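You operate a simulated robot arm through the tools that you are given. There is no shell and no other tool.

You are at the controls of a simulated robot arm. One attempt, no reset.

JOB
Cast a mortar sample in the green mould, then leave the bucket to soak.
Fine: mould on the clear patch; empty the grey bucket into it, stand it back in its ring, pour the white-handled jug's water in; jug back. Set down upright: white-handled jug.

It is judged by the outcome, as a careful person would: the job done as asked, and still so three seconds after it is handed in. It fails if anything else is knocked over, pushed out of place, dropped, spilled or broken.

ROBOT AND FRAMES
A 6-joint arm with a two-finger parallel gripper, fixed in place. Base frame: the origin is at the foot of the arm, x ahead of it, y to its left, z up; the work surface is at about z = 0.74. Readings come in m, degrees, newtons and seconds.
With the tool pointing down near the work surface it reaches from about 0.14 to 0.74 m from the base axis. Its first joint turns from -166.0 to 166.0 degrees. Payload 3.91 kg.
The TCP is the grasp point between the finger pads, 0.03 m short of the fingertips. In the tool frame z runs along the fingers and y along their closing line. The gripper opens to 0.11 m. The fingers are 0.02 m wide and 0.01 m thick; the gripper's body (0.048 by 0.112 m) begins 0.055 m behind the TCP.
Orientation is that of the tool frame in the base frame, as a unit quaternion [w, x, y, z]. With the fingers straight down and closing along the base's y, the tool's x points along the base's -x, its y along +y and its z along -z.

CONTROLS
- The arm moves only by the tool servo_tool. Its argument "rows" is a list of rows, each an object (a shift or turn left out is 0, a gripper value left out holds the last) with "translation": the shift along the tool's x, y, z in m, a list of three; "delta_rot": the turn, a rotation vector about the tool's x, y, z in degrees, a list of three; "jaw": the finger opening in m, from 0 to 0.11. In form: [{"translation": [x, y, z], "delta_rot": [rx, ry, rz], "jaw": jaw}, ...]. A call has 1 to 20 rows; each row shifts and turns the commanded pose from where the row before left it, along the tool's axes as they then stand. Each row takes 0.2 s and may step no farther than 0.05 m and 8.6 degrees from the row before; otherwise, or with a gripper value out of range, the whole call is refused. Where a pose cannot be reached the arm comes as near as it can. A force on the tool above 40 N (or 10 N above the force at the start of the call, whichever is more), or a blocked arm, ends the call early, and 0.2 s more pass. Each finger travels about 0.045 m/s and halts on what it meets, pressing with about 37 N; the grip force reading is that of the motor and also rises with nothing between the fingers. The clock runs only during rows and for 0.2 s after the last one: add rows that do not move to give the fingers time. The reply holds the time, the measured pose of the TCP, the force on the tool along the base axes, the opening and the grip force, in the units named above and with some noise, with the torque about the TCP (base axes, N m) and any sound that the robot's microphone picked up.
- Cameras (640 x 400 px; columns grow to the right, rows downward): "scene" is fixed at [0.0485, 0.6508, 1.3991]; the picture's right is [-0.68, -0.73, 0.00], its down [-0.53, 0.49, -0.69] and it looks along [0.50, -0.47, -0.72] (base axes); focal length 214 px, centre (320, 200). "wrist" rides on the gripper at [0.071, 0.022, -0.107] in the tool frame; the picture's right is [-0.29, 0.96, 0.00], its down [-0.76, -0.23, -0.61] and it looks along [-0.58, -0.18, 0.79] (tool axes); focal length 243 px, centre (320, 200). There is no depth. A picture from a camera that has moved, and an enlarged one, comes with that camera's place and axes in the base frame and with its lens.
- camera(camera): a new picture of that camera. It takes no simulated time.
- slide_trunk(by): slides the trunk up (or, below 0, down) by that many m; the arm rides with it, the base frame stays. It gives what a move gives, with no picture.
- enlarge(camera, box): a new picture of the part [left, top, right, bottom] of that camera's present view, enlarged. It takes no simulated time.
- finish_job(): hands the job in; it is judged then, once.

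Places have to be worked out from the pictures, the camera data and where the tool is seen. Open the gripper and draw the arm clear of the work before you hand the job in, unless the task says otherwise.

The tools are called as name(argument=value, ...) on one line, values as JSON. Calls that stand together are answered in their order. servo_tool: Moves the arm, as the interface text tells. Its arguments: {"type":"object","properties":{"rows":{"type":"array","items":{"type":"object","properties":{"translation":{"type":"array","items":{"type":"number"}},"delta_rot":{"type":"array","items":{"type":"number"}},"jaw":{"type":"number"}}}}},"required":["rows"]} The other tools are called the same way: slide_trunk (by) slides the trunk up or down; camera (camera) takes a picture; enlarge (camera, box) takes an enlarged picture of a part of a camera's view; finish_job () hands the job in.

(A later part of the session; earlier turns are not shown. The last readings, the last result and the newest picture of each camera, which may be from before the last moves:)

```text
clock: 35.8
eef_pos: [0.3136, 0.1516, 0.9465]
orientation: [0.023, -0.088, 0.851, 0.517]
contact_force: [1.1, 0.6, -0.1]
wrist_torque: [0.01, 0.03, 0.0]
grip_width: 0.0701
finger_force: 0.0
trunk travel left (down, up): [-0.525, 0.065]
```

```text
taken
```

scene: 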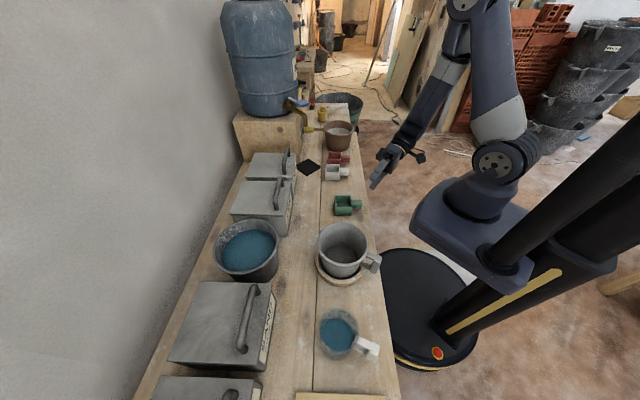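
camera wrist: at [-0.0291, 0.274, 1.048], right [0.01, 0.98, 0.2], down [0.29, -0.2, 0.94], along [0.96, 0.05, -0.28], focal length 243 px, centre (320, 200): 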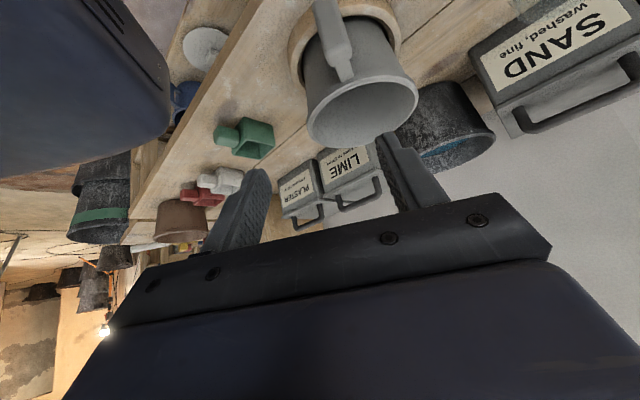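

60° of roll is fine with plenty of room. Continuing the rehearsal to about 120°.

servo_tool(rows=[{"delta_rot": [-8.2, 0, 2.2]}, {"delta_rot": [-8.2, 0, 2.2]}, {"delta_rot": [-8.2, 0, 2.2]}, {"delta_rot": [-8.2, 0, 2.2]}, {"delta_rot": [-8.2, 0, 2.2]}, {"delta_rot": [-8.2, 0, 2.2]}, {"delta_rot": [-8.2, 0, 2.2]}, {}])

camera(camera="scene")

```text
clock: 37.6
eef_pos: [0.3009, 0.143, 0.9433]
orientation: [-0.088, 0.022, 0.512, 0.854]
contact_force: [0.3, 0.5, 0.2]
wrist_torque: [0.01, 0.03, 0.0]
grip_width: 0.0697
finger_force: 0.1
out of reach, approached as far as the arm can: row 7
trunk travel left (down, up): [-0.525, 0.065]
```

```text
taken
```

scene: 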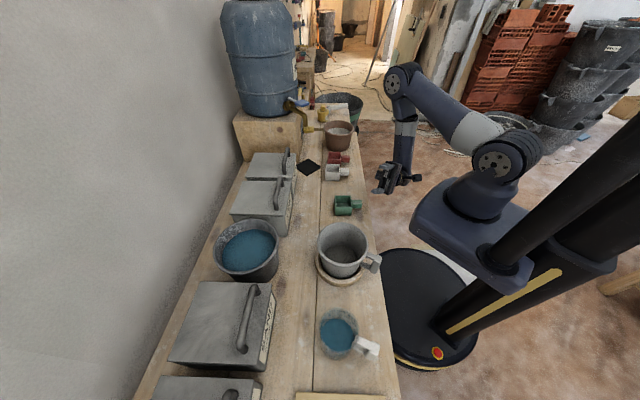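

At 119° it just hits the reach limit here. Raising the tool 0.2 m relative to the shoulder mimics a lowered trunk, so I test whether that frees the wrist to roll further.

servo_tool(rows=[{"delta_rot": [8.2, 0, -2.2]}, {"translation": [0.0051, 0.0348, 0.019]}, {"translation": [0.0051, 0.0348, 0.019]}, {"translation": [0.0051, 0.0348, 0.019]}, {"translation": [0.0051, 0.0348, 0.019]}, {"translation": [0.0051, 0.0348, 0.019]}, {"delta_rot": [-8.2, 0, 2.2]}, {"delta_rot": [-8.2, 0, 2.2]}, {"delta_rot": [-8.2, 0, 2.2]}, {"delta_rot": [-8.2, 0, 2.2]}, {}])

camera(camera="scene")

```text
clock: 40.0
eef_pos: [0.2901, 0.1687, 1.1388]
orientation: [-0.078, 0.011, 0.546, 0.834]
contact_force: [-0.2, 0.0, 0.3]
wrist_torque: [0.0, -0.02, 0.0]
grip_width: 0.0699
finger_force: 0.1
out of reach, approached as far as the arm can: row 7, 8, 9, 10
trunk travel left (down, up): [-0.525, 0.065]
```

```text
taken
```

scene: 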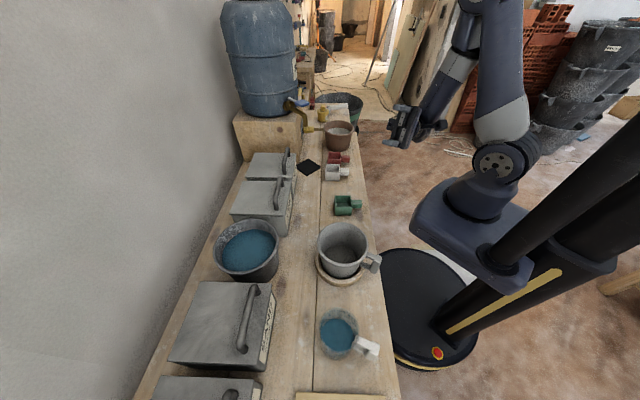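

The roll limit stays near 115° and is due to the wrist geometry, not height. I unroll to a neutral pose, then test whether a near-horizontal grasp pose works with the tool higher relative to the shoulder (i.e. with the trunk lowered).

servo_tool(rows=[{"delta_rot": [8.2, 0, -2.2]}, {"delta_rot": [8.2, 0, -2.2]}, {"delta_rot": [8.2, 0, -2.2]}, {"delta_rot": [8.2, 0, -2.2]}, {"delta_rot": [8.2, 0, -2.2]}, {"delta_rot": [8.2, 0, -2.2]}, {"delta_rot": [8.2, 0, -2.2]}, {"delta_rot": [8.2, 0, -2.2]}, {"delta_rot": [8.2, 0, -2.2]}, {"delta_rot": [8.2, 0, -2.2]}, {"delta_rot": [8.2, 0, -2.2]}, {"delta_rot": [8.2, 0, -2.2]}, {"delta_rot": [8.2, 0, -2.2]}, {}])

```text
clock: 43.0
eef_pos: [0.2908, 0.1673, 1.1418]
orientation: [0.126, -0.171, 0.975, 0.06]
contact_force: [0.0, -0.4, 0.3]
wrist_torque: [0.0, 0.0, 0.0]
grip_width: 0.0699
finger_force: 0.0
trunk travel left (down, up): [-0.525, 0.065]
```

servo_tool(rows=[{"delta_rot": [2.7, 0, -0.7]}, {"translation": [0.0224, 0.0382, -0.018]}, {"translation": [0.0224, 0.0382, -0.018]}, {"translation": [0.0224, 0.0382, -0.018]}, {"translation": [0.0224, 0.0382, -0.018]}, {"translation": [0.0224, 0.0382, -0.018]}, {"delta_rot": [0, -7.86, 0]}, {"delta_rot": [0, -7.86, 0]}, {"delta_rot": [0, -7.86, 0]}, {"delta_rot": [0, -7.86, 0]}, {"delta_rot": [0, -7.86, 0]}, {"delta_rot": [0, -7.86, 0]}, {"delta_rot": [0, -7.86, 0]}, {}])

camera(camera="scene")

```text
clock: 45.6
eef_pos: [0.1469, 0.2914, 1.2157]
orientation: [0.505, -0.059, 0.857, 0.081]
contact_force: [0.4, 0.7, -0.4]
wrist_torque: [0.0, -0.02, 0.0]
grip_width: 0.0699
finger_force: 0.0
trunk travel left (down, up): [-0.525, 0.065]
stopped in row 13: the arm was blocked; the commanded pose is now the measured one
```

```text
taken
```

scene: 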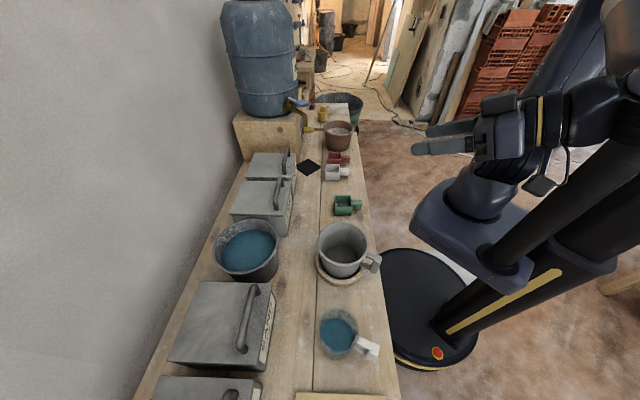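

Blocked again, so a horizontal grasp near the base is out. I'll compare a 30° lean (which points the tool less sideways at the end of the roll): back out, go to the pour location and rehearse that roll.

servo_tool(rows=[{"delta_rot": [0, 8, 0]}, {"delta_rot": [0, 8, 0]}, {"delta_rot": [0, 8, 0]}, {"delta_rot": [0, 8, 0]}, {}])

```text
clock: 46.9
eef_pos: [0.1477, 0.2915, 1.2178]
orientation: [0.248, -0.082, 0.963, 0.064]
contact_force: [0.1, 0.1, 0.1]
wrist_torque: [-0.02, 0.03, 0.0]
grip_width: 0.0698
finger_force: 0.1
trunk travel left (down, up): [-0.525, 0.065]
```

servo_tool(rows=[{"delta_rot": [-0.6, 0, -5.3]}, {"delta_rot": [0, 0, -5.3]}, {"translation": [0.0066, -0.0238, 0.0377]}, {"translation": [0.0066, -0.0238, 0.0377]}, {"translation": [0.0066, -0.0238, 0.0377]}, {"translation": [0.0066, -0.0238, 0.0377]}, {"translation": [0.0066, -0.0238, 0.0377]}, {"translation": [0.0066, -0.0238, 0.0377]}, {"translation": [0.0066, -0.0238, 0.0377]}, {"translation": [0.0066, -0.0238, 0.0377]}, {"delta_rot": [-7.36, 0, 4.25]}, {"delta_rot": [-7.36, 0, 4.25]}, {"delta_rot": [-7.36, 0, 4.25]}, {"delta_rot": [-7.36, 0, 4.25]}, {"delta_rot": [-7.36, 0, 4.25]}, {}])

servo_tool(rows=[{"delta_rot": [-7.36, 0, 4.25]}, {"delta_rot": [-7.36, 0, 4.25]}, {"delta_rot": [-7.36, 0, 4.25]}, {"delta_rot": [-7.36, 0, 4.25]}, {"delta_rot": [-7.36, 0, 4.25]}, {"delta_rot": [-7.36, 0, 4.25]}, {"delta_rot": [-7.36, 0, 4.25]}, {"delta_rot": [-7.36, 0, 4.25]}, {"delta_rot": [-7.36, 0, 4.25]}, {"delta_rot": [-7.36, 0, 4.25]}, {}])

camera(camera="scene")

```text
clock: 50.2
eef_pos: [0.3124, 0.1495, 0.9287]
orientation: [0.248, -0.165, 0.952, 0.068]
contact_force: [-0.7, 1.0, 0.2]
wrist_torque: [0.01, 0.0, -0.01]
grip_width: 0.0699
finger_force: 0.1
out of reach, approached as far as the arm can: row 11, 12, 13, 14, 15
trunk travel left (down, up): [-0.525, 0.065]
```

```text
clock: 52.6
eef_pos: [0.3116, 0.1497, 0.9281]
orientation: [0.249, -0.164, 0.952, 0.069]
contact_force: [0.5, 0.1, -0.7]
wrist_torque: [0.0, -0.01, -0.01]
grip_width: 0.0698
finger_force: 0.0
out of reach, approached as far as the arm can: row 1, 2, 3, 4, 5, 6, 7, 8, 9, 10
trunk travel left (down, up): [-0.525, 0.065]
```

```text
taken
```

scene: 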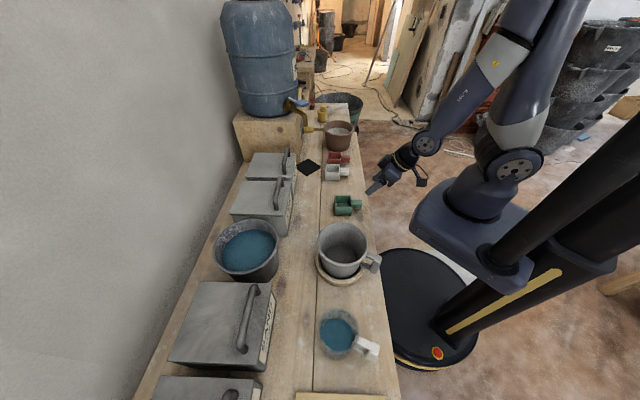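

At 30° lean this spot is too folded; the 15° lean worked. A more outward heading (aligned with the mould, ~48°) should keep the wrist farther out, so I rehearse that.

servo_tool(rows=[{"delta_rot": [0, 7.5, 0]}, {"delta_rot": [0, 7.5, 0]}, {"delta_rot": [-1.78, 0, -6.64]}, {"delta_rot": [-1.78, 0, -6.64]}, {"delta_rot": [-1.78, 0, -6.64]}, {"delta_rot": [-1.78, 0, -6.64]}, {"translation": [0.0046, -0.0235, -0.0012]}, {"translation": [0.0046, -0.0235, -0.0012]}, {}])

servo_tool(rows=[{"delta_rot": [-8.2, 0, 2.2]}, {"delta_rot": [-8.2, 0, 2.2]}, {"delta_rot": [-8.2, 0, 2.2]}, {"delta_rot": [-8.2, 0, 2.2]}, {"delta_rot": [-8.2, 0, 2.2]}, {"delta_rot": [-8.2, 0, 2.2]}, {"delta_rot": [-8.2, 0, 2.2]}, {"delta_rot": [-8.2, 0, 2.2]}, {"delta_rot": [-8.2, 0, 2.2]}, {"delta_rot": [-8.2, 0, 2.2]}, {"delta_rot": [-8.2, 0, 2.2]}, {"delta_rot": [-8.2, 0, 2.2]}, {}])

camera(camera="scene")

```text
clock: 54.6
eef_pos: [0.3382, 0.0889, 0.9296]
orientation: [0.176, -0.314, 0.933, 0.025]
contact_force: [0.6, 0.3, 0.6]
wrist_torque: [0.02, 0.0, -0.01]
grip_width: 0.07
finger_force: 0.1
out of reach, approached as far as the arm can: row 1, 2, 3, 4
trunk travel left (down, up): [-0.525, 0.065]
```

```text
clock: 57.5
eef_pos: [0.337, 0.0899, 0.9291]
orientation: [-0.13, -0.142, 0.633, 0.75]
contact_force: [0.4, -0.3, 0.9]
wrist_torque: [0.0, -0.02, 0.0]
grip_width: 0.07
finger_force: 0.0
trunk travel left (down, up): [-0.525, 0.065]
```

```text
taken
```

scene: 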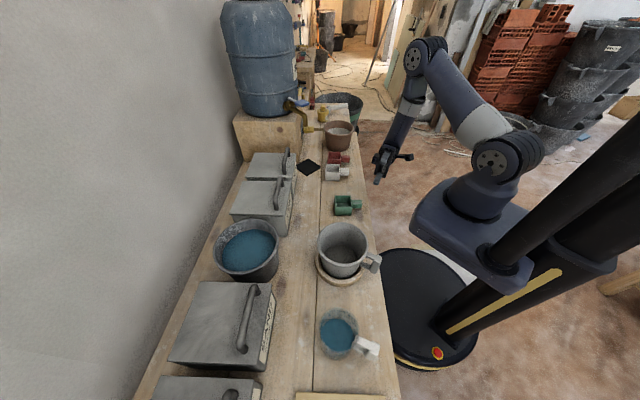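

102° here with no trouble. I push the rehearsal further to find the limit.

servo_tool(rows=[{"delta_rot": [-8.2, 0, 2.2]}, {"delta_rot": [-8.2, 0, 2.2]}, {"delta_rot": [-8.2, 0, 2.2]}, {"delta_rot": [-8.2, 0, 2.2]}, {}])

camera(camera="scene")

```text
clock: 58.4
eef_pos: [0.2303, 0.0958, 0.9106]
orientation: [-0.214, -0.057, 0.442, 0.869]
contact_force: [41.4, 11.9, 6.7]
wrist_torque: [-0.4, -1.5, 5.16]
grip_width: 0.07
finger_force: 0.2
out of reach, approached as far as the arm can: row 2, 3, 4
trunk travel left (down, up): [-0.525, 0.065]
stopped in row 4: the force on the tool passed its limit at 301 N (the readings are from after the stop); the commanded pose is now the measured one
```

```text
taken
```

scene: 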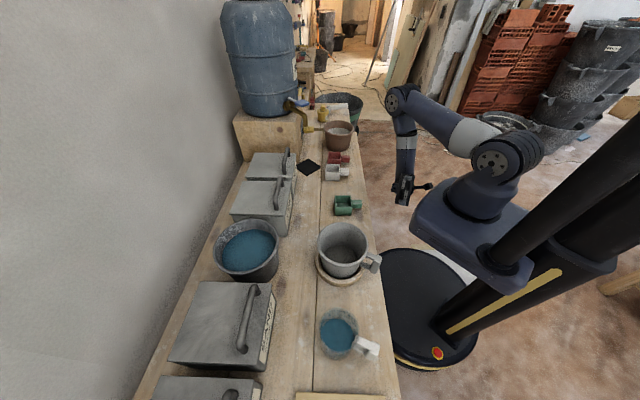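

That pushed past the reach limit and the gripper swung against the robot's own base housing; nothing on the bench is near. I retreat outward while unrolling, and will stay under about 108° from now on.

servo_tool(rows=[{"translation": [-0.0225, 0.0218, 0.0023], "delta_rot": [4, 0, -1]}, {"translation": [-0.0225, 0.0218, 0.0023], "delta_rot": [8.2, 0, -2.2]}, {"translation": [-0.0225, 0.0218, 0.0023], "delta_rot": [8.2, 0, -2.2]}, {}])

camera(camera="scene")

```text
clock: 59.4
eef_pos: [0.2992, 0.0995, 0.9642]
orientation: [-0.159, -0.115, 0.586, 0.786]
contact_force: [-0.4, 0.3, 0.2]
wrist_torque: [0.0, 0.0, 0.03]
grip_width: 0.0701
finger_force: 0.0
out of reach, approached as far as the arm can: row 1
trunk travel left (down, up): [-0.525, 0.065]
```

```text
taken
```

scene: 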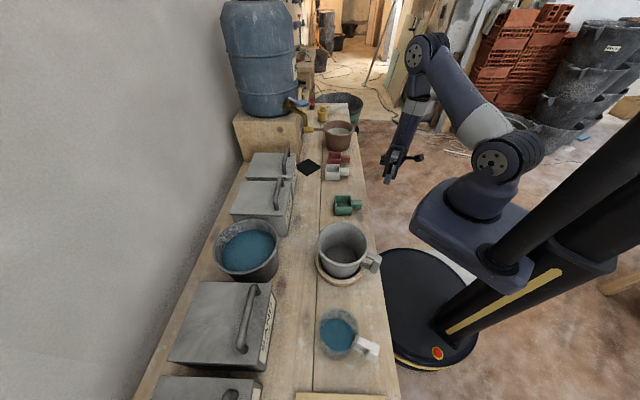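

Free again. I suspect the limit comes from the arm being folded close to the shoulder, so I test the same roll about 0.4 m higher relative to the shoulder, which is what a lowered trunk would give.

servo_tool(rows=[{"translation": [0, 0.0475, 0.0142]}, {"translation": [0, 0.0475, 0.0142]}, {"translation": [0, 0.0475, 0.0142]}, {"translation": [0, 0.0475, 0.0142]}, {"translation": [0, 0.0475, 0.0142]}, {"translation": [0, 0.0475, 0.0142]}, {"translation": [0, 0.0475, 0.0142]}, {"translation": [0, 0.0475, 0.0142]}, {}])

servo_tool(rows=[{"delta_rot": [-8.2, 0, 2.2]}, {}])

camera(camera="scene")

```text
clock: 61.4
eef_pos: [0.2668, 0.1989, 1.2863]
orientation: [-0.158, -0.114, 0.585, 0.787]
contact_force: [0.0, -0.1, -0.8]
wrist_torque: [-0.01, 0.02, 0.0]
grip_width: 0.0701
finger_force: 0.0
out of reach, approached as far as the arm can: row 2, 3, 4, 5, 6, 7
trunk travel left (down, up): [-0.525, 0.065]
```

```text
clock: 62.0
eef_pos: [0.2654, 0.2185, 1.2927]
orientation: [-0.181, -0.09, 0.53, 0.824]
contact_force: [-0.3, 0.3, 0.5]
wrist_torque: [0.0, 0.01, -0.02]
grip_width: 0.07
finger_force: 0.1
out of reach, approached as far as the arm can: row 1
trunk travel left (down, up): [-0.525, 0.065]
```

```text
taken
```

scene: 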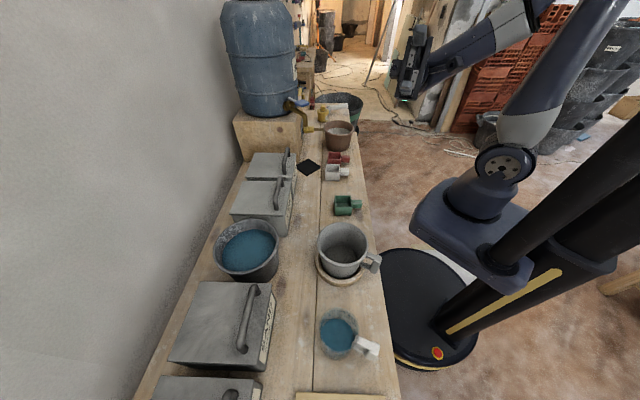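

Still limited sideways. A better idea: pour with the tool rotating in the arm's own plane – handle to the right, tool swinging from down to pointing outward, lip tipping toward the robot. I unroll and then rehearse that.

servo_tool(rows=[{"delta_rot": [8.2, 0, -2.2]}, {"delta_rot": [8.2, 0, -2.2]}, {"delta_rot": [8.2, 0, -2.2]}, {"delta_rot": [8.2, 0, -2.2]}, {"delta_rot": [8.2, 0, -2.2]}, {"delta_rot": [8.2, 0, -2.2]}, {"delta_rot": [8.2, 0, -2.2]}, {"delta_rot": [8.2, 0, -2.2]}, {"delta_rot": [8.2, 0, -2.2]}, {"delta_rot": [8.2, 0, -2.2]}, {"delta_rot": [8.2, 0, -2.2]}, {"delta_rot": [8.2, 0, -2.2]}, {"delta_rot": [8.2, 0, -2.2]}, {}])

camera(camera="scene")

```text
clock: 65.0
eef_pos: [0.2642, 0.2164, 1.2937]
orientation: [0.144, -0.308, 0.936, 0.09]
contact_force: [0.1, -0.4, -0.6]
wrist_torque: [0.0, 0.01, 0.02]
grip_width: 0.0701
finger_force: 0.0
trunk travel left (down, up): [-0.525, 0.065]
```

```text
taken
```

scene: 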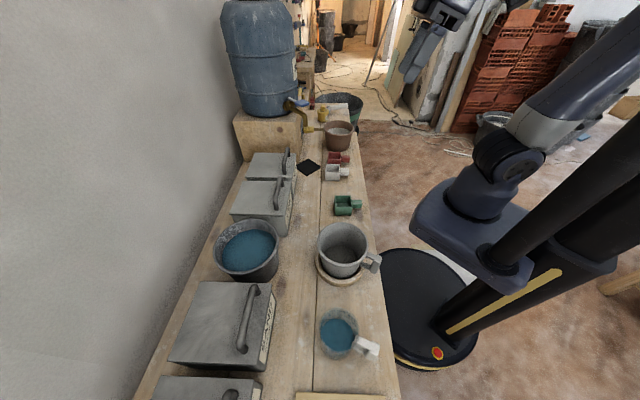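

servo_tool(rows=[{"delta_rot": [-2.58, 0.63, -7.48]}, {"delta_rot": [-2.58, 0.63, -7.48]}, {"delta_rot": [-2.58, 0.63, -7.48]}, {"delta_rot": [-2.58, 0.63, -7.48]}, {"delta_rot": [-2.58, 0.63, -7.48]}, {"delta_rot": [-2.58, 0.63, -7.48]}, {"delta_rot": [-2.58, 0.63, -7.48]}, {"delta_rot": [-2.58, 0.63, -7.48]}, {"delta_rot": [-2.58, 0.63, -7.48]}, {"delta_rot": [-2.58, 0.63, -7.48]}, {"delta_rot": [2.4, 4.5, 0]}, {"delta_rot": [2.4, 4.5, 0]}, {"translation": [0.0376, -0.0245, -0.0078]}, {"translation": [0.0376, -0.0245, -0.0078]}, {"translation": [0.0376, -0.0245, -0.0078]}, {"translation": [0.0376, -0.0245, -0.0078]}, {"translation": [0.0376, -0.0245, -0.0078]}, {}])

```text
clock: 68.8
eef_pos: [0.4576, 0.0964, 1.2992]
orientation: [-0.047, 0.842, -0.532, -0.073]
contact_force: [0.2, 0.0, -0.1]
wrist_torque: [0.01, -0.02, 0.02]
grip_width: 0.07
finger_force: 0.2
trunk travel left (down, up): [-0.525, 0.065]
```

Orientation exactly as intended. Now the in-plane roll, 85° first.

servo_tool(rows=[{"delta_rot": [8.37, 0, -1.476]}, {"delta_rot": [8.37, 0, -1.476]}, {"delta_rot": [8.37, 0, -1.476]}, {"delta_rot": [8.37, 0, -1.476]}, {"delta_rot": [8.37, 0, -1.476]}, {"delta_rot": [8.37, 0, -1.476]}, {"delta_rot": [8.37, 0, -1.476]}, {"delta_rot": [8.37, 0, -1.476]}, {"delta_rot": [8.37, 0, -1.476]}, {"delta_rot": [8.37, 0, -1.476]}, {}])

camera(camera="scene")

```text
clock: 71.2
eef_pos: [0.436, 0.1125, 1.3696]
orientation: [-0.597, 0.656, -0.35, 0.301]
contact_force: [-0.2, 0.1, -0.6]
wrist_torque: [-0.01, -0.03, -0.04]
grip_width: 0.0701
finger_force: 0.0
out of reach, approached as far as the arm can: row 9, 10
trunk travel left (down, up): [-0.525, 0.065]
```

```text
taken
```

scene: 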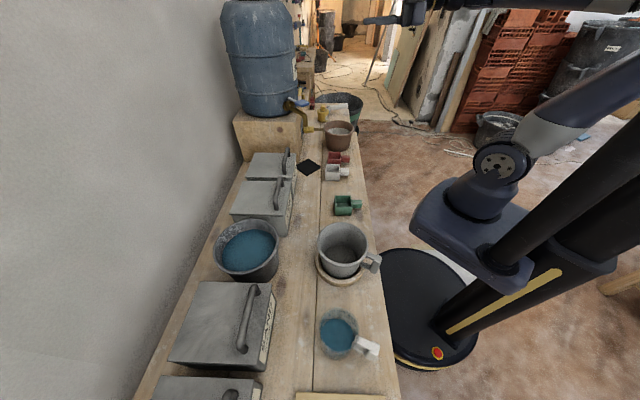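

It wants more distance from the shoulder: that corresponds to lowering the trunk fully (0.5 m). I test at an equivalent height of 1.42 m and continue the roll a little at a time.

servo_tool(rows=[{"translation": [0.0127, -0.0255, 0]}, {"translation": [0.0127, -0.0255, 0]}, {}])

servo_tool(rows=[{"delta_rot": [8.37, 0, -1.476]}, {"delta_rot": [8.37, 0, -1.476]}, {}])

servo_tool(rows=[{"delta_rot": [8.37, 0, -1.476]}, {"delta_rot": [8.37, 0, -1.476]}, {}])

```text
clock: 72.0
eef_pos: [0.4559, 0.0943, 1.4179]
orientation: [-0.604, 0.652, -0.342, 0.305]
contact_force: [-0.2, 0.2, 0.6]
wrist_torque: [0.02, -0.03, 0.0]
grip_width: 0.0698
finger_force: 0.1
trunk travel left (down, up): [-0.525, 0.065]
```

```text
clock: 72.8
eef_pos: [0.4211, 0.1028, 1.5079]
orientation: [0.678, -0.573, 0.288, -0.361]
contact_force: [-0.1, -0.1, -0.4]
wrist_torque: [-0.01, -0.03, 0.02]
grip_width: 0.0701
finger_force: 0.1
out of reach, approached as far as the arm can: row 1, 2
trunk travel left (down, up): [-0.525, 0.065]
```

```text
clock: 73.6
eef_pos: [0.362, 0.0847, 1.6366]
orientation: [0.745, -0.478, 0.218, -0.411]
contact_force: [0.4, 0.5, -0.2]
wrist_torque: [0.0, -0.01, 0.0]
grip_width: 0.07
finger_force: 0.0
out of reach, approached as far as the arm can: row 1, 2
trunk travel left (down, up): [-0.525, 0.065]
```

The in-plane direction is limited by the wrist bend, so sideways it is. I unroll, return to heading ≈20° over the pour spot, and check the opposite (counter-clockwise) roll for comparison.

servo_tool(rows=[{"delta_rot": [-8.37, 0, 1.476]}, {"delta_rot": [-8.37, 0, 1.476]}, {"delta_rot": [-8.37, 0, 1.476]}, {"delta_rot": [-8.37, 0, 1.476]}, {"delta_rot": [-8.37, 0, 1.476]}, {"delta_rot": [-8.37, 0, 1.476]}, {"delta_rot": [-8.37, 0, 1.476]}, {"delta_rot": [-8.37, 0, 1.476]}, {"delta_rot": [-8.37, 0, 1.476]}, {"delta_rot": [-8.37, 0, 1.476]}, {"delta_rot": [-8.37, 0, 1.476]}, {"delta_rot": [-8.37, 0, 1.476]}, {"delta_rot": [-8.37, 0, 1.476]}, {"delta_rot": [-8.37, 0, 1.476]}, {}])

camera(camera="scene")

```text
clock: 76.8
eef_pos: [0.367, 0.0879, 1.6349]
orientation: [-0.408, 0.779, -0.447, 0.166]
contact_force: [-0.1, 0.2, -1.0]
wrist_torque: [0.01, -0.04, 0.0]
grip_width: 0.0699
finger_force: 0.0
out of reach, approached as far as the arm can: row 8, 9, 10, 11, 12, 13, 14
trunk travel left (down, up): [-0.525, 0.065]
```

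```text
taken
```

scene: 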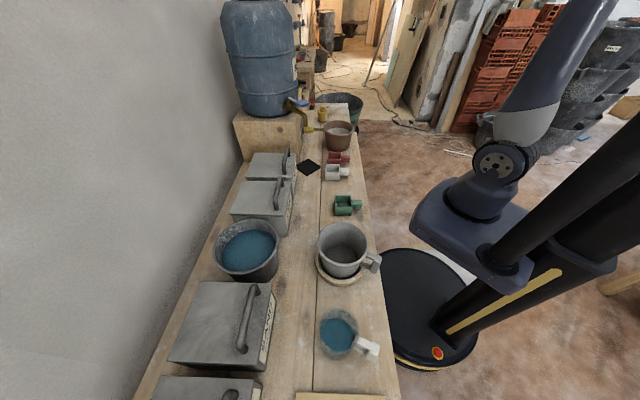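

servo_tool(rows=[{"translation": [0.0092, 0.0308, 0.0326]}, {"translation": [0.0092, 0.0308, 0.0326]}, {"translation": [0.0092, 0.0308, 0.0326]}, {"translation": [0.0092, 0.0308, 0.0326]}, {"translation": [0.0092, 0.0308, 0.0326]}, {"translation": [0.0092, 0.0308, 0.0326]}, {"translation": [0.0092, 0.0308, 0.0326]}, {"translation": [0.0092, 0.0308, 0.0326]}, {"translation": [0.0092, 0.0308, 0.0326]}, {"translation": [0.0092, 0.0308, 0.0326]}, {"delta_rot": [-8.37, 0, 1.476]}, {"delta_rot": [-8.37, 0, 1.476]}, {"delta_rot": [-8.37, 0, 1.476]}, {"delta_rot": [-8.37, 0, 1.476]}, {"delta_rot": [-8.37, 0, 1.476]}, {"delta_rot": [-8.37, 0, 1.476]}, {}])

camera(camera="scene")

```text
clock: 80.4
eef_pos: [0.4462, 0.089, 1.1836]
orientation: [-0.05, 0.842, -0.532, -0.071]
contact_force: [-0.1, -0.1, 0.8]
wrist_torque: [-0.03, 0.03, 0.0]
grip_width: 0.0699
finger_force: 0.0
trunk travel left (down, up): [-0.525, 0.065]
```

```text
taken
```

scene: 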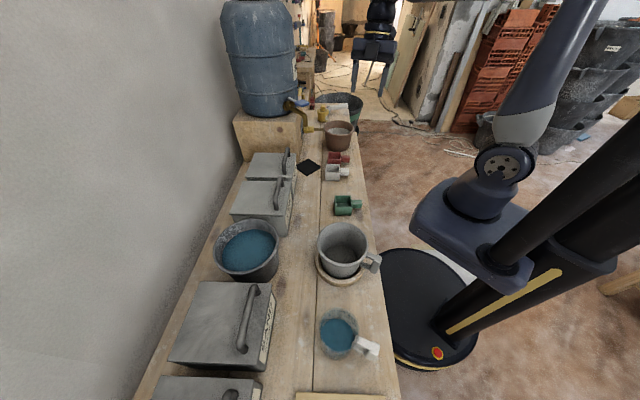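

servo_tool(rows=[{"delta_rot": [1.37, 0, 7.76]}, {"delta_rot": [1.37, 0, 7.76]}, {"delta_rot": [1.37, 0, 7.76]}, {"delta_rot": [1.37, 0, 7.76]}, {"delta_rot": [1.37, 0, 7.76]}, {"delta_rot": [1.37, 0, 7.76]}, {"delta_rot": [1.37, 0, 7.76]}, {"delta_rot": [1.37, 0, 7.76]}, {"delta_rot": [1.37, 0, 7.76]}, {"delta_rot": [1.37, 0, 7.76]}, {"delta_rot": [1.37, 0, 7.76]}, {"delta_rot": [1.37, 0, 7.76]}, {"translation": [0.0237, 0.0173, 0.0104]}, {"translation": [0.0237, 0.0173, 0.0104]}, {"translation": [0.0237, 0.0173, 0.0104]}, {"translation": [0.0237, 0.0173, 0.0104]}, {"translation": [0.0237, 0.0173, 0.0104]}, {"translation": [0.0237, 0.0173, 0.0104]}, {}])

servo_tool(rows=[{"delta_rot": [8.37, 0, -1.476]}, {"delta_rot": [8.37, 0, -1.476]}, {"delta_rot": [8.37, 0, -1.476]}, {"delta_rot": [8.37, 0, -1.476]}, {"delta_rot": [8.37, 0, -1.476]}, {"delta_rot": [8.37, 0, -1.476]}, {"delta_rot": [8.37, 0, -1.476]}, {"delta_rot": [8.37, 0, -1.476]}, {}])

camera(camera="scene")

```text
clock: 84.4
eef_pos: [0.2893, 0.1407, 1.0959]
orientation: [0.092, -0.18, 0.979, 0.018]
contact_force: [0.2, 0.5, 1.3]
wrist_torque: [0.0, 0.01, 0.03]
grip_width: 0.0698
finger_force: 0.2
trunk travel left (down, up): [-0.525, 0.065]
```

```text
clock: 86.4
eef_pos: [0.289, 0.14, 1.0975]
orientation: [0.176, -0.194, 0.804, -0.534]
contact_force: [-0.5, -0.1, -0.7]
wrist_torque: [0.0, 0.0, 0.0]
grip_width: 0.0701
finger_force: 0.0
trunk travel left (down, up): [-0.525, 0.065]
```

```text
taken
```

scene: 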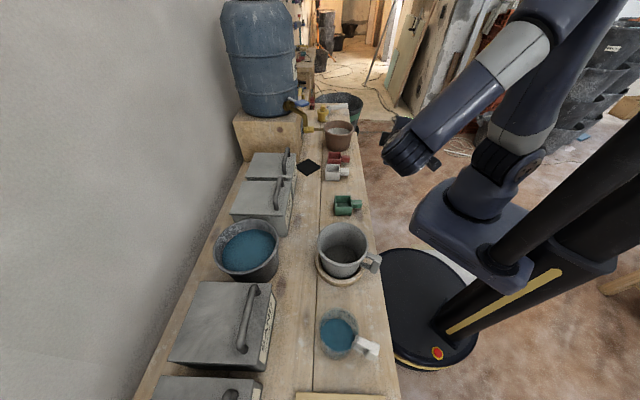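

Counter-clockwise is comfortable at 68° with the forearm over the left side. I continue in small steps to find its limit.

servo_tool(rows=[{"delta_rot": [8.37, 0, -1.476]}, {"delta_rot": [8.37, 0, -1.476]}, {"delta_rot": [8.37, 0, -1.476]}, {"delta_rot": [8.37, 0, -1.476]}, {}])

servo_tool(rows=[{"delta_rot": [8.37, 0, -1.476]}, {}])

servo_tool(rows=[{"delta_rot": [8.37, 0, -1.476]}, {}])

camera(camera="scene")

```text
clock: 87.6
eef_pos: [0.2911, 0.1384, 1.0965]
orientation: [-0.198, 0.177, -0.605, 0.75]
contact_force: [-0.3, -0.2, 0.0]
wrist_torque: [0.02, -0.02, 0.01]
grip_width: 0.0699
finger_force: 0.2
trunk travel left (down, up): [-0.525, 0.065]
```

```text
clock: 88.2
eef_pos: [0.2937, 0.1061, 1.067]
orientation: [-0.2, 0.173, -0.551, 0.791]
contact_force: [0.2, -0.4, -0.2]
wrist_torque: [-0.01, -0.02, -0.03]
grip_width: 0.0699
finger_force: 0.1
out of reach, approached as far as the arm can: row 1
trunk travel left (down, up): [-0.525, 0.065]
```

```text
clock: 88.8
eef_pos: [0.275, 0.07, 1.0381]
orientation: [-0.201, 0.165, -0.489, 0.833]
contact_force: [1.2, -0.5, -0.2]
wrist_torque: [0.01, 0.04, 0.0]
grip_width: 0.0697
finger_force: 0.1
out of reach, approached as far as the arm can: row 1
trunk travel left (down, up): [-0.525, 0.065]
```

```text
taken
```

scene: 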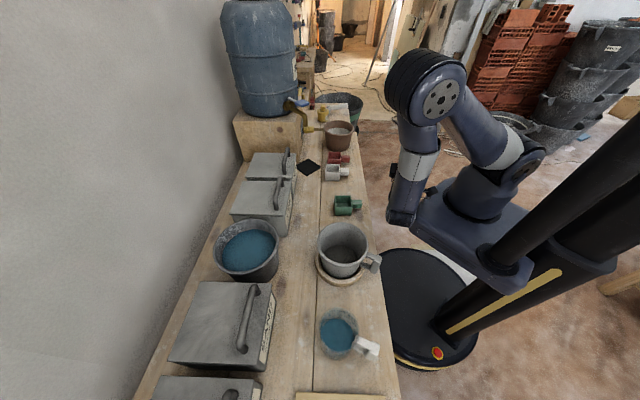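

Limit is similar (102°) on that side, so clockwise to ≤110° is the choice; with the flared bucket that empties it. I unroll and go to the bucket handle for a steep grasp.

servo_tool(rows=[{"delta_rot": [-8.37, 0, 1.476]}, {"delta_rot": [-8.37, 0, 1.476]}, {"delta_rot": [-8.37, 0, 1.476]}, {"delta_rot": [-8.37, 0, 1.476]}, {"delta_rot": [-8.37, 0, 1.476]}, {"delta_rot": [-8.37, 0, 1.476]}, {"delta_rot": [-8.37, 0, 1.476]}, {"delta_rot": [-8.37, 0, 1.476]}, {"delta_rot": [-8.37, 0, 1.476]}, {"delta_rot": [-8.37, 0, 1.476]}, {"delta_rot": [-8.37, 0, 1.476]}, {"delta_rot": [-8.37, 0, 1.476]}, {"delta_rot": [-8.37, 0, 1.476]}, {"delta_rot": [-8.37, 0, 1.476]}, {}])

```text
clock: 92.0
eef_pos: [0.275, 0.0691, 1.0369]
orientation: [0.092, -0.18, 0.979, 0.019]
contact_force: [0.4, -0.5, -0.7]
wrist_torque: [-0.03, 0.02, -0.02]
grip_width: 0.0702
finger_force: 0.1
trunk travel left (down, up): [-0.525, 0.065]
```

servo_tool(rows=[{"translation": [0.0093, 0.0411, 0.0095]}, {"translation": [0.0093, 0.0411, 0.0095]}, {"translation": [0.0093, 0.0411, 0.0095]}, {"translation": [0.0093, 0.0411, 0.0095]}, {"translation": [0.0093, 0.0411, 0.0095]}, {"translation": [0.0093, 0.0411, 0.0095]}, {"translation": [0.0093, 0.0411, 0.0095]}, {}])

camera(camera="wrist")

enlarge(camera="wrist", box=[230, 60, 430, 220])

```text
clock: 93.8
eef_pos: [0.1251, 0.3191, 0.9613]
orientation: [0.09, -0.18, 0.979, 0.017]
contact_force: [1.0, 0.5, 0.1]
wrist_torque: [-0.06, 0.02, 0.04]
grip_width: 0.0699
finger_force: 0.0
trunk travel left (down, up): [-0.525, 0.065]
```

```text
taken
camera wrist: at [0.0337, 0.3076, 1.0537], right [-0.07, 1.0, 0.05], down [0.68, 0.01, 0.74], along [0.73, 0.09, -0.67], focal length 243 px, centre (320, 200)
```

wrist: 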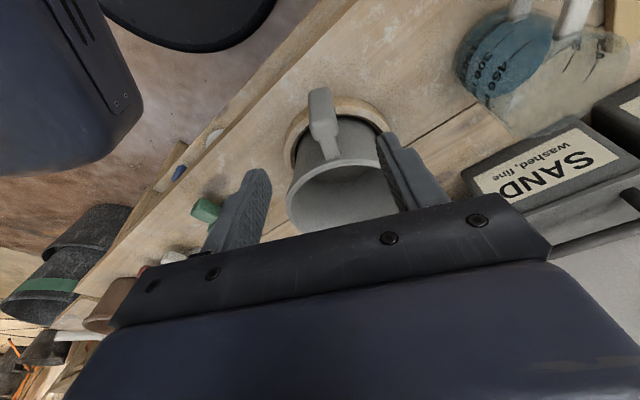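

```text
2.50 times, centred on (330, 140) of wrist
camera zoom: at [0.0337, 0.3076, 1.0537], right [-0.07, 1.0, 0.05], down [0.68, 0.01, 0.74], along [0.73, 0.09, -0.67], focal length 606 px, centre (295, 350)
```

zoom: 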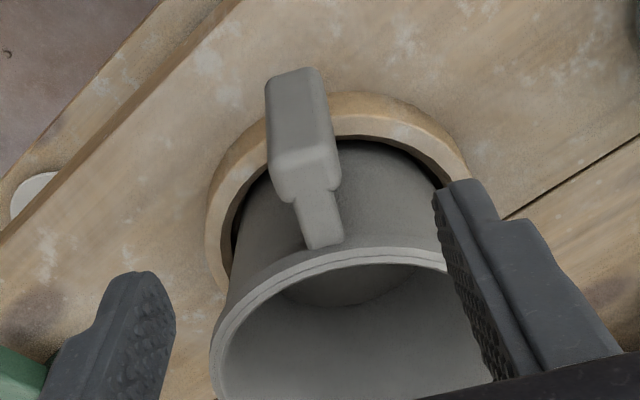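

Grip bar confirmed at about (0.155, 0.331). I descend along the tool axis so the fingers straddle it.

servo_tool(rows=[{"translation": [-0.001, 0.0002, 0.03]}, {"translation": [-0.001, 0.0002, 0.03]}, {"translation": [-0.001, 0.0002, 0.03]}, {"translation": [-0.001, 0.0002, 0.03]}, {"translation": [-0.001, 0.0002, 0.029]}, {}])

camera(camera="wrist")

enlarge(camera="scene", box=[320, 200, 420, 290])

```text
clock: 95.2
eef_pos: [0.1532, 0.3344, 0.8156]
orientation: [0.09, -0.18, 0.979, 0.018]
contact_force: [-0.5, -0.2, -0.2]
wrist_torque: [0.01, -0.01, -0.01]
grip_width: 0.0696
finger_force: 0.0
trunk travel left (down, up): [-0.525, 0.065]
```

```text
taken
camera wrist: at [0.0634, 0.3221, 0.9076], right [-0.07, 1.0, 0.06], down [0.68, 0.01, 0.74], along [0.73, 0.09, -0.67], focal length 243 px, centre (320, 200)
```

wrist: 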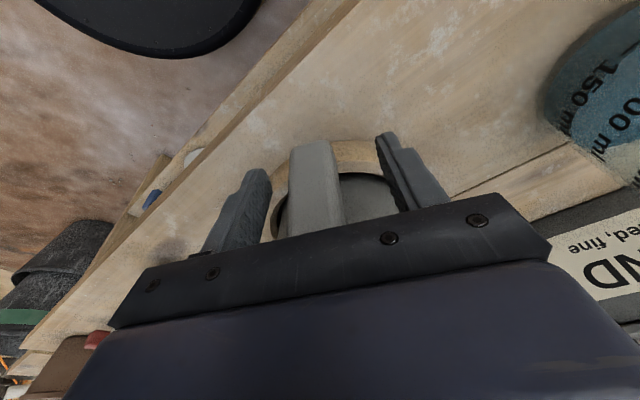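

```text
4.44 times, centred on (370, 245) of scene
camera zoom: at [0.0485, 0.6508, 1.3991], right [-0.68, -0.73, 0.0], down [-0.53, 0.49, -0.69], along [0.5, -0.47, -0.72], focal length 953 px, centre (98, 0)
```

zoom: 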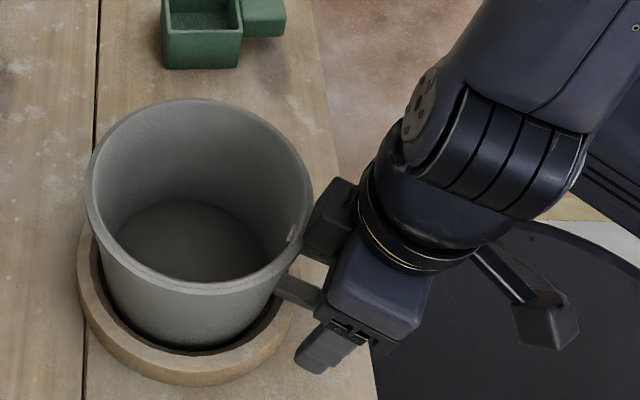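

Bar is between the fingers but about 3 mm off-centre; I nudge sideways and close.

servo_tool(rows=[{"translation": [0, -0.0033, 0]}, {"jaw": 0.035}, {}, {}])

camera(camera="wrist")

```text
clock: 96.2
eef_pos: [0.1554, 0.3298, 0.8142]
orientation: [0.091, -0.18, 0.979, 0.018]
contact_force: [-0.3, 0.4, 0.2]
wrist_torque: [-0.03, -0.03, 0.03]
grip_width: 0.0349
finger_force: 0.2
trunk travel left (down, up): [-0.525, 0.065]
```

```text
taken
camera wrist: at [0.0649, 0.3187, 0.9075], right [-0.07, 1.0, 0.05], down [0.68, 0.01, 0.74], along [0.73, 0.09, -0.67], focal length 243 px, centre (320, 200)
```

wrist: 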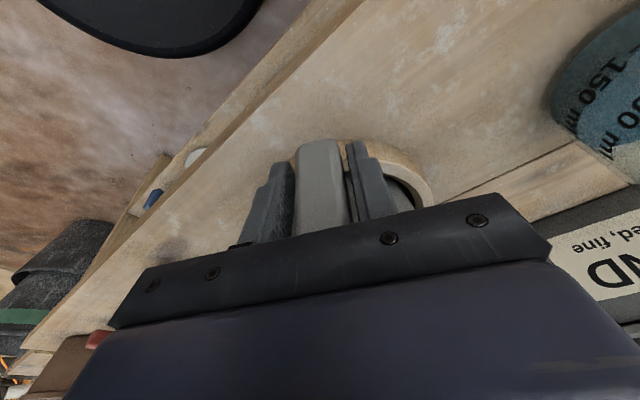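

Well centred. Closing fully.

servo_tool(rows=[{"jaw": 0.0}, {}, {}, {}])

enlarge(camera="scene", box=[300, 200, 400, 300])

```text
clock: 97.2
eef_pos: [0.1558, 0.3301, 0.815]
orientation: [0.09, -0.18, 0.979, 0.018]
contact_force: [0.4, -0.8, 2.4]
wrist_torque: [-0.19, -0.26, -0.1]
grip_width: 0.0256
finger_force: 36.3
trunk travel left (down, up): [-0.525, 0.065]
```

```text
4.00 times, centred on (350, 250) of scene
camera zoom: at [0.0485, 0.6508, 1.3991], right [-0.68, -0.73, 0.0], down [-0.53, 0.49, -0.69], along [0.5, -0.47, -0.72], focal length 858 px, centre (200, 0)
```

zoom: 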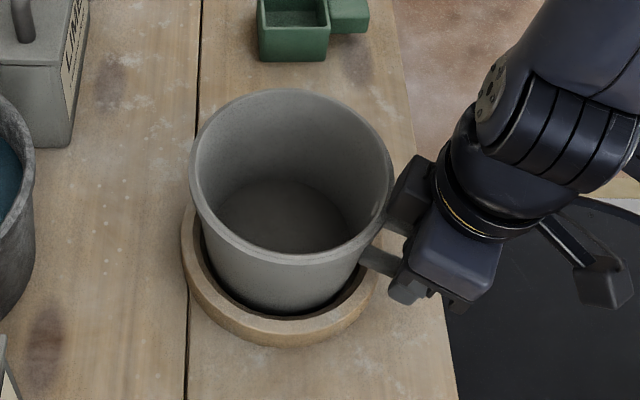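

Firm grip (25.6 mm). I lift 2 cm and check that the bucket doesn't swing in the grip.

servo_tool(rows=[{"translation": [-0.0018, 0, -0.0098]}, {"translation": [-0.0018, 0, -0.0098]}, {}])

enlarge(camera="scene", box=[300, 200, 400, 300])

```text
clock: 98.0
eef_pos: [0.1554, 0.3298, 0.8339]
orientation: [0.091, -0.18, 0.979, 0.018]
contact_force: [-0.5, 0.4, -2.2]
wrist_torque: [-0.06, 0.2, -0.01]
grip_width: 0.0259
finger_force: 37.5
trunk travel left (down, up): [-0.525, 0.065]
```

```text
4.00 times, centred on (350, 250) of scene
camera zoom: at [0.0485, 0.6508, 1.3991], right [-0.68, -0.73, 0.0], down [-0.53, 0.49, -0.69], along [0.5, -0.47, -0.72], focal length 858 px, centre (200, 0)
```

zoom: 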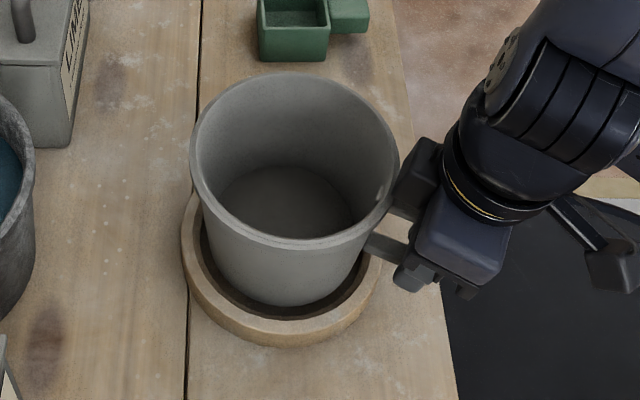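

The bucket hangs level and is light (~0.25 kg). I lift it clear and carry it gently to the pour staging position left of the mould.

servo_tool(rows=[{"translation": [-0.0034, 0, -0.0179]}, {"translation": [-0.0055, 0, -0.0287]}, {"translation": [-0.0068, 0, -0.0358]}, {"translation": [-0.0068, 0, -0.0358]}, {"translation": [-0.0048, 0, -0.0252]}, {}])

servo_tool(rows=[{"translation": [-0.0101, -0.0167, 0.002]}, {"translation": [-0.0142, -0.0234, 0.0027]}, {"translation": [-0.0162, -0.0267, 0.0031]}, {"translation": [-0.0162, -0.0267, 0.0031]}, {"translation": [-0.0142, -0.0234, 0.0027]}, {"translation": [-0.0101, -0.0167, 0.002]}, {}])

camera(camera="scene")

camera(camera="wrist")

```text
clock: 99.4
eef_pos: [0.1561, 0.3268, 0.9818]
orientation: [0.091, -0.18, 0.979, 0.018]
contact_force: [0.4, -0.5, -3.0]
wrist_torque: [-0.09, 0.22, 0.01]
grip_width: 0.0259
finger_force: 37.1
trunk travel left (down, up): [-0.525, 0.065]
```

```text
clock: 101.0
eef_pos: [0.2809, 0.233, 0.9807]
orientation: [0.091, -0.18, 0.979, 0.017]
contact_force: [0.0, 0.9, -2.7]
wrist_torque: [-0.06, 0.17, 0.02]
grip_width: 0.026
finger_force: 37.1
trunk travel left (down, up): [-0.525, 0.065]
```

```text
taken
```

scene: 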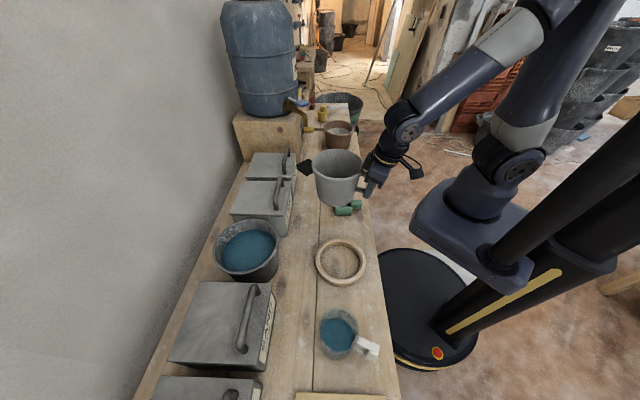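

```text
taken
camera wrist: at [0.1902, 0.2219, 1.0731], right [-0.07, 1.0, 0.05], down [0.68, 0.01, 0.74], along [0.73, 0.09, -0.67], focal length 243 px, centre (320, 200)
```

wrist: 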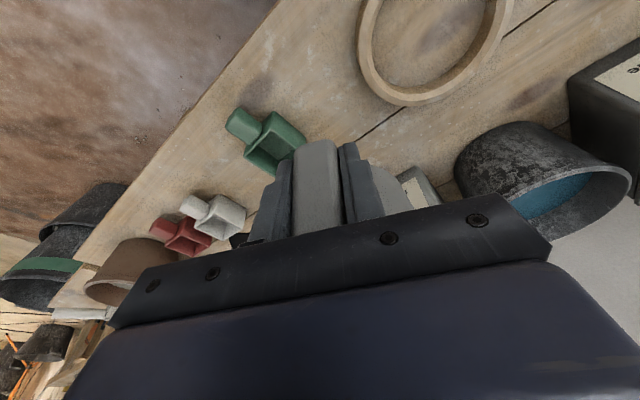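

enlarge(camera="scene", box=[290, 120, 410, 230])

enlarge(camera="scene", box=[290, 220, 390, 300])

```text
3.64 times, centred on (350, 175) of scene
camera zoom: at [0.0485, 0.6508, 1.3991], right [-0.68, -0.73, 0.0], down [-0.53, 0.49, -0.69], along [0.5, -0.47, -0.72], focal length 780 px, centre (211, 291)
```

zoom: 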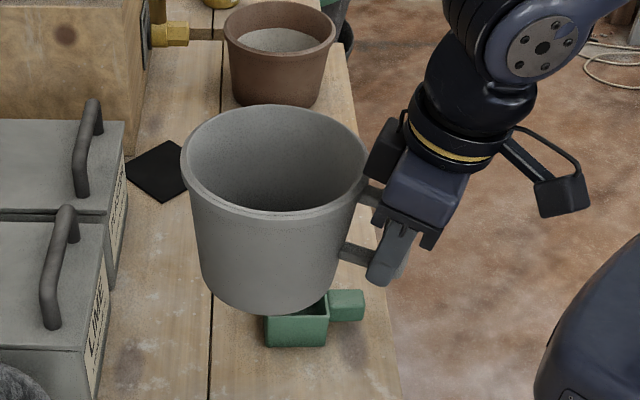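

```text
5.00 times, centred on (340, 260) of scene
camera zoom: at [0.0485, 0.6508, 1.3991], right [-0.68, -0.73, 0.0], down [-0.53, 0.49, -0.69], along [0.5, -0.47, -0.72], focal length 1072 px, centre (220, -100)
```

zoom: 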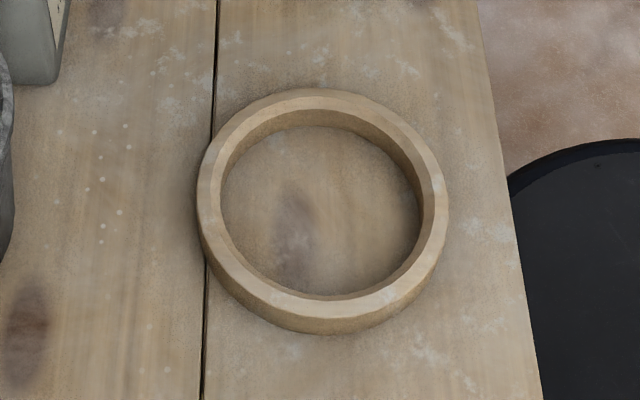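

The ring is at (0.253, 0.370); the bucket rim sits about 4.5 cm above my grip point. I roll the bucket to 45° up here (contents are shallow, so nothing should flow yet) and check alignment with the mould.

servo_tool(rows=[{"delta_rot": [-4.91, 0, 0.935]}, {"delta_rot": [-4.91, 0, 0.935]}, {"delta_rot": [-4.91, 0, 0.935]}, {"delta_rot": [-4.91, 0, 0.935]}, {"delta_rot": [-4.91, 0, 0.935]}, {"delta_rot": [-4.91, 0, 0.935]}, {"delta_rot": [-4.91, 0, 0.935]}, {}])

enlarge(camera="scene", box=[290, 120, 410, 230])

camera(camera="wrist")

```text
clock: 102.8
eef_pos: [0.2808, 0.2336, 0.9805]
orientation: [0.033, -0.143, 0.939, 0.311]
contact_force: [0.4, 0.4, -2.9]
wrist_torque: [-0.11, 0.18, -0.02]
grip_width: 0.0259
finger_force: 36.9
trunk travel left (down, up): [-0.525, 0.065]
```

```text
3.64 times, centred on (350, 175) of scene
camera zoom: at [0.0485, 0.6508, 1.3991], right [-0.68, -0.73, 0.0], down [-0.53, 0.49, -0.69], along [0.5, -0.47, -0.72], focal length 780 px, centre (211, 291)
```

zoom: 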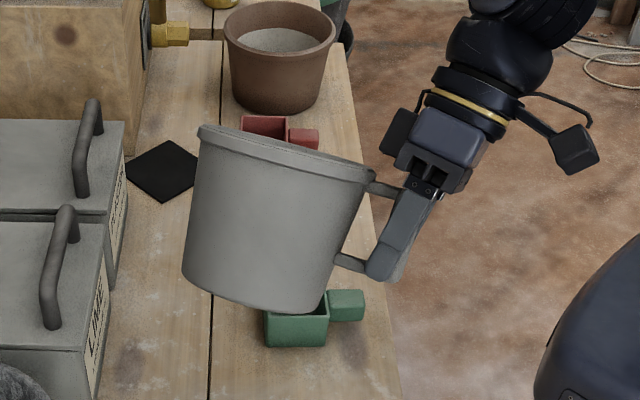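

```text
taken
camera wrist: at [0.2099, 0.1698, 1.0686], right [0.0, 0.8, 0.59], down [0.81, -0.35, 0.47], along [0.59, 0.48, -0.65], focal length 243 px, centre (320, 200)
```

wrist: 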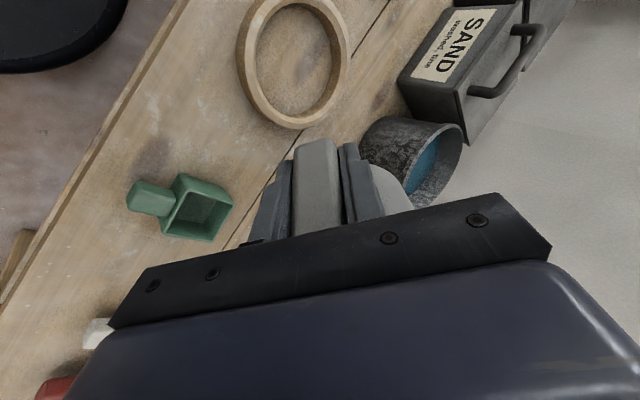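

enlarge(camera="wrist", box=[100, 150, 260, 260])

```text
3.64 times, centred on (180, 205) of wrist
camera zoom: at [0.2099, 0.1698, 1.0686], right [0.0, 0.8, 0.59], down [0.81, -0.35, 0.47], along [0.59, 0.48, -0.65], focal length 882 px, centre (829, 182)
```

zoom: 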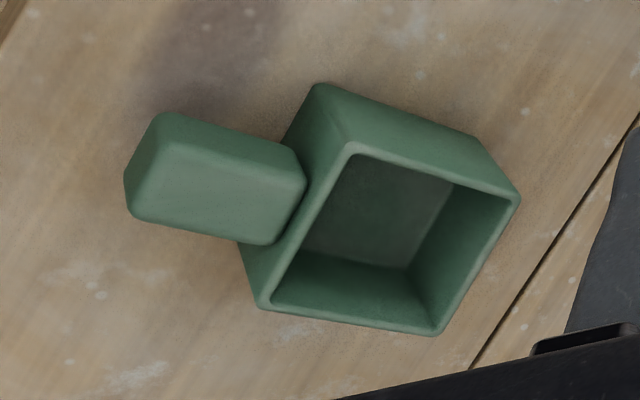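

Mould centre refined to about (0.409, 0.187). I roll on to 50° and bring the lip down to about 7 cm above the mould for a check.

servo_tool(rows=[{"delta_rot": [-4.91, 0, 0.935]}, {"delta_rot": [-4.91, 0, 0.935]}, {"delta_rot": [-4.91, 0, 0.935]}, {"translation": [0.0046, -0.0222, 0.0203]}, {"translation": [0.0046, -0.0222, 0.0203]}, {"translation": [0.0046, -0.0222, 0.0203]}, {}])

camera(camera="wrist")

enlarge(camera="scene", box=[290, 120, 410, 230])

```text
clock: 104.4
eef_pos: [0.278, 0.2386, 0.8898]
orientation: [0.006, -0.123, 0.895, 0.429]
contact_force: [0.4, 0.6, -2.0]
wrist_torque: [-0.1, 0.18, -0.02]
grip_width: 0.0255
finger_force: 37.3
trunk travel left (down, up): [-0.525, 0.065]
```

```text
taken
camera wrist: at [0.2147, 0.154, 0.965], right [0.07, 0.64, 0.77], down [0.85, -0.44, 0.3], along [0.53, 0.63, -0.57], focal length 243 px, centre (320, 200)
```

wrist: 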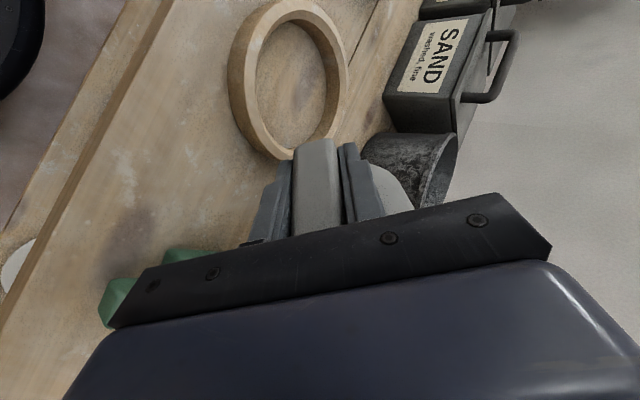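

```text
3.64 times, centred on (350, 175) of scene
camera zoom: at [0.0485, 0.6508, 1.3991], right [-0.68, -0.73, 0.0], down [-0.53, 0.49, -0.69], along [0.5, -0.47, -0.72], focal length 780 px, centre (211, 291)
```

zoom: 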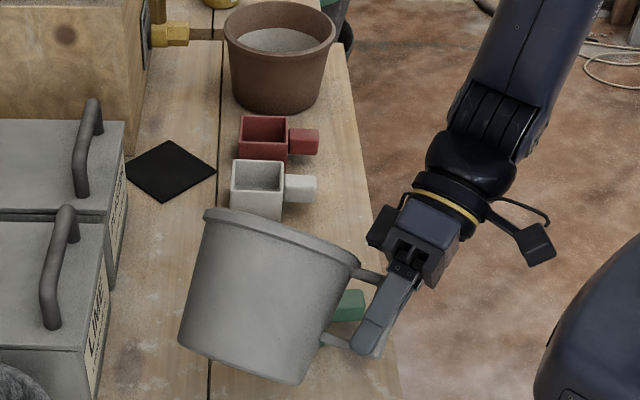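

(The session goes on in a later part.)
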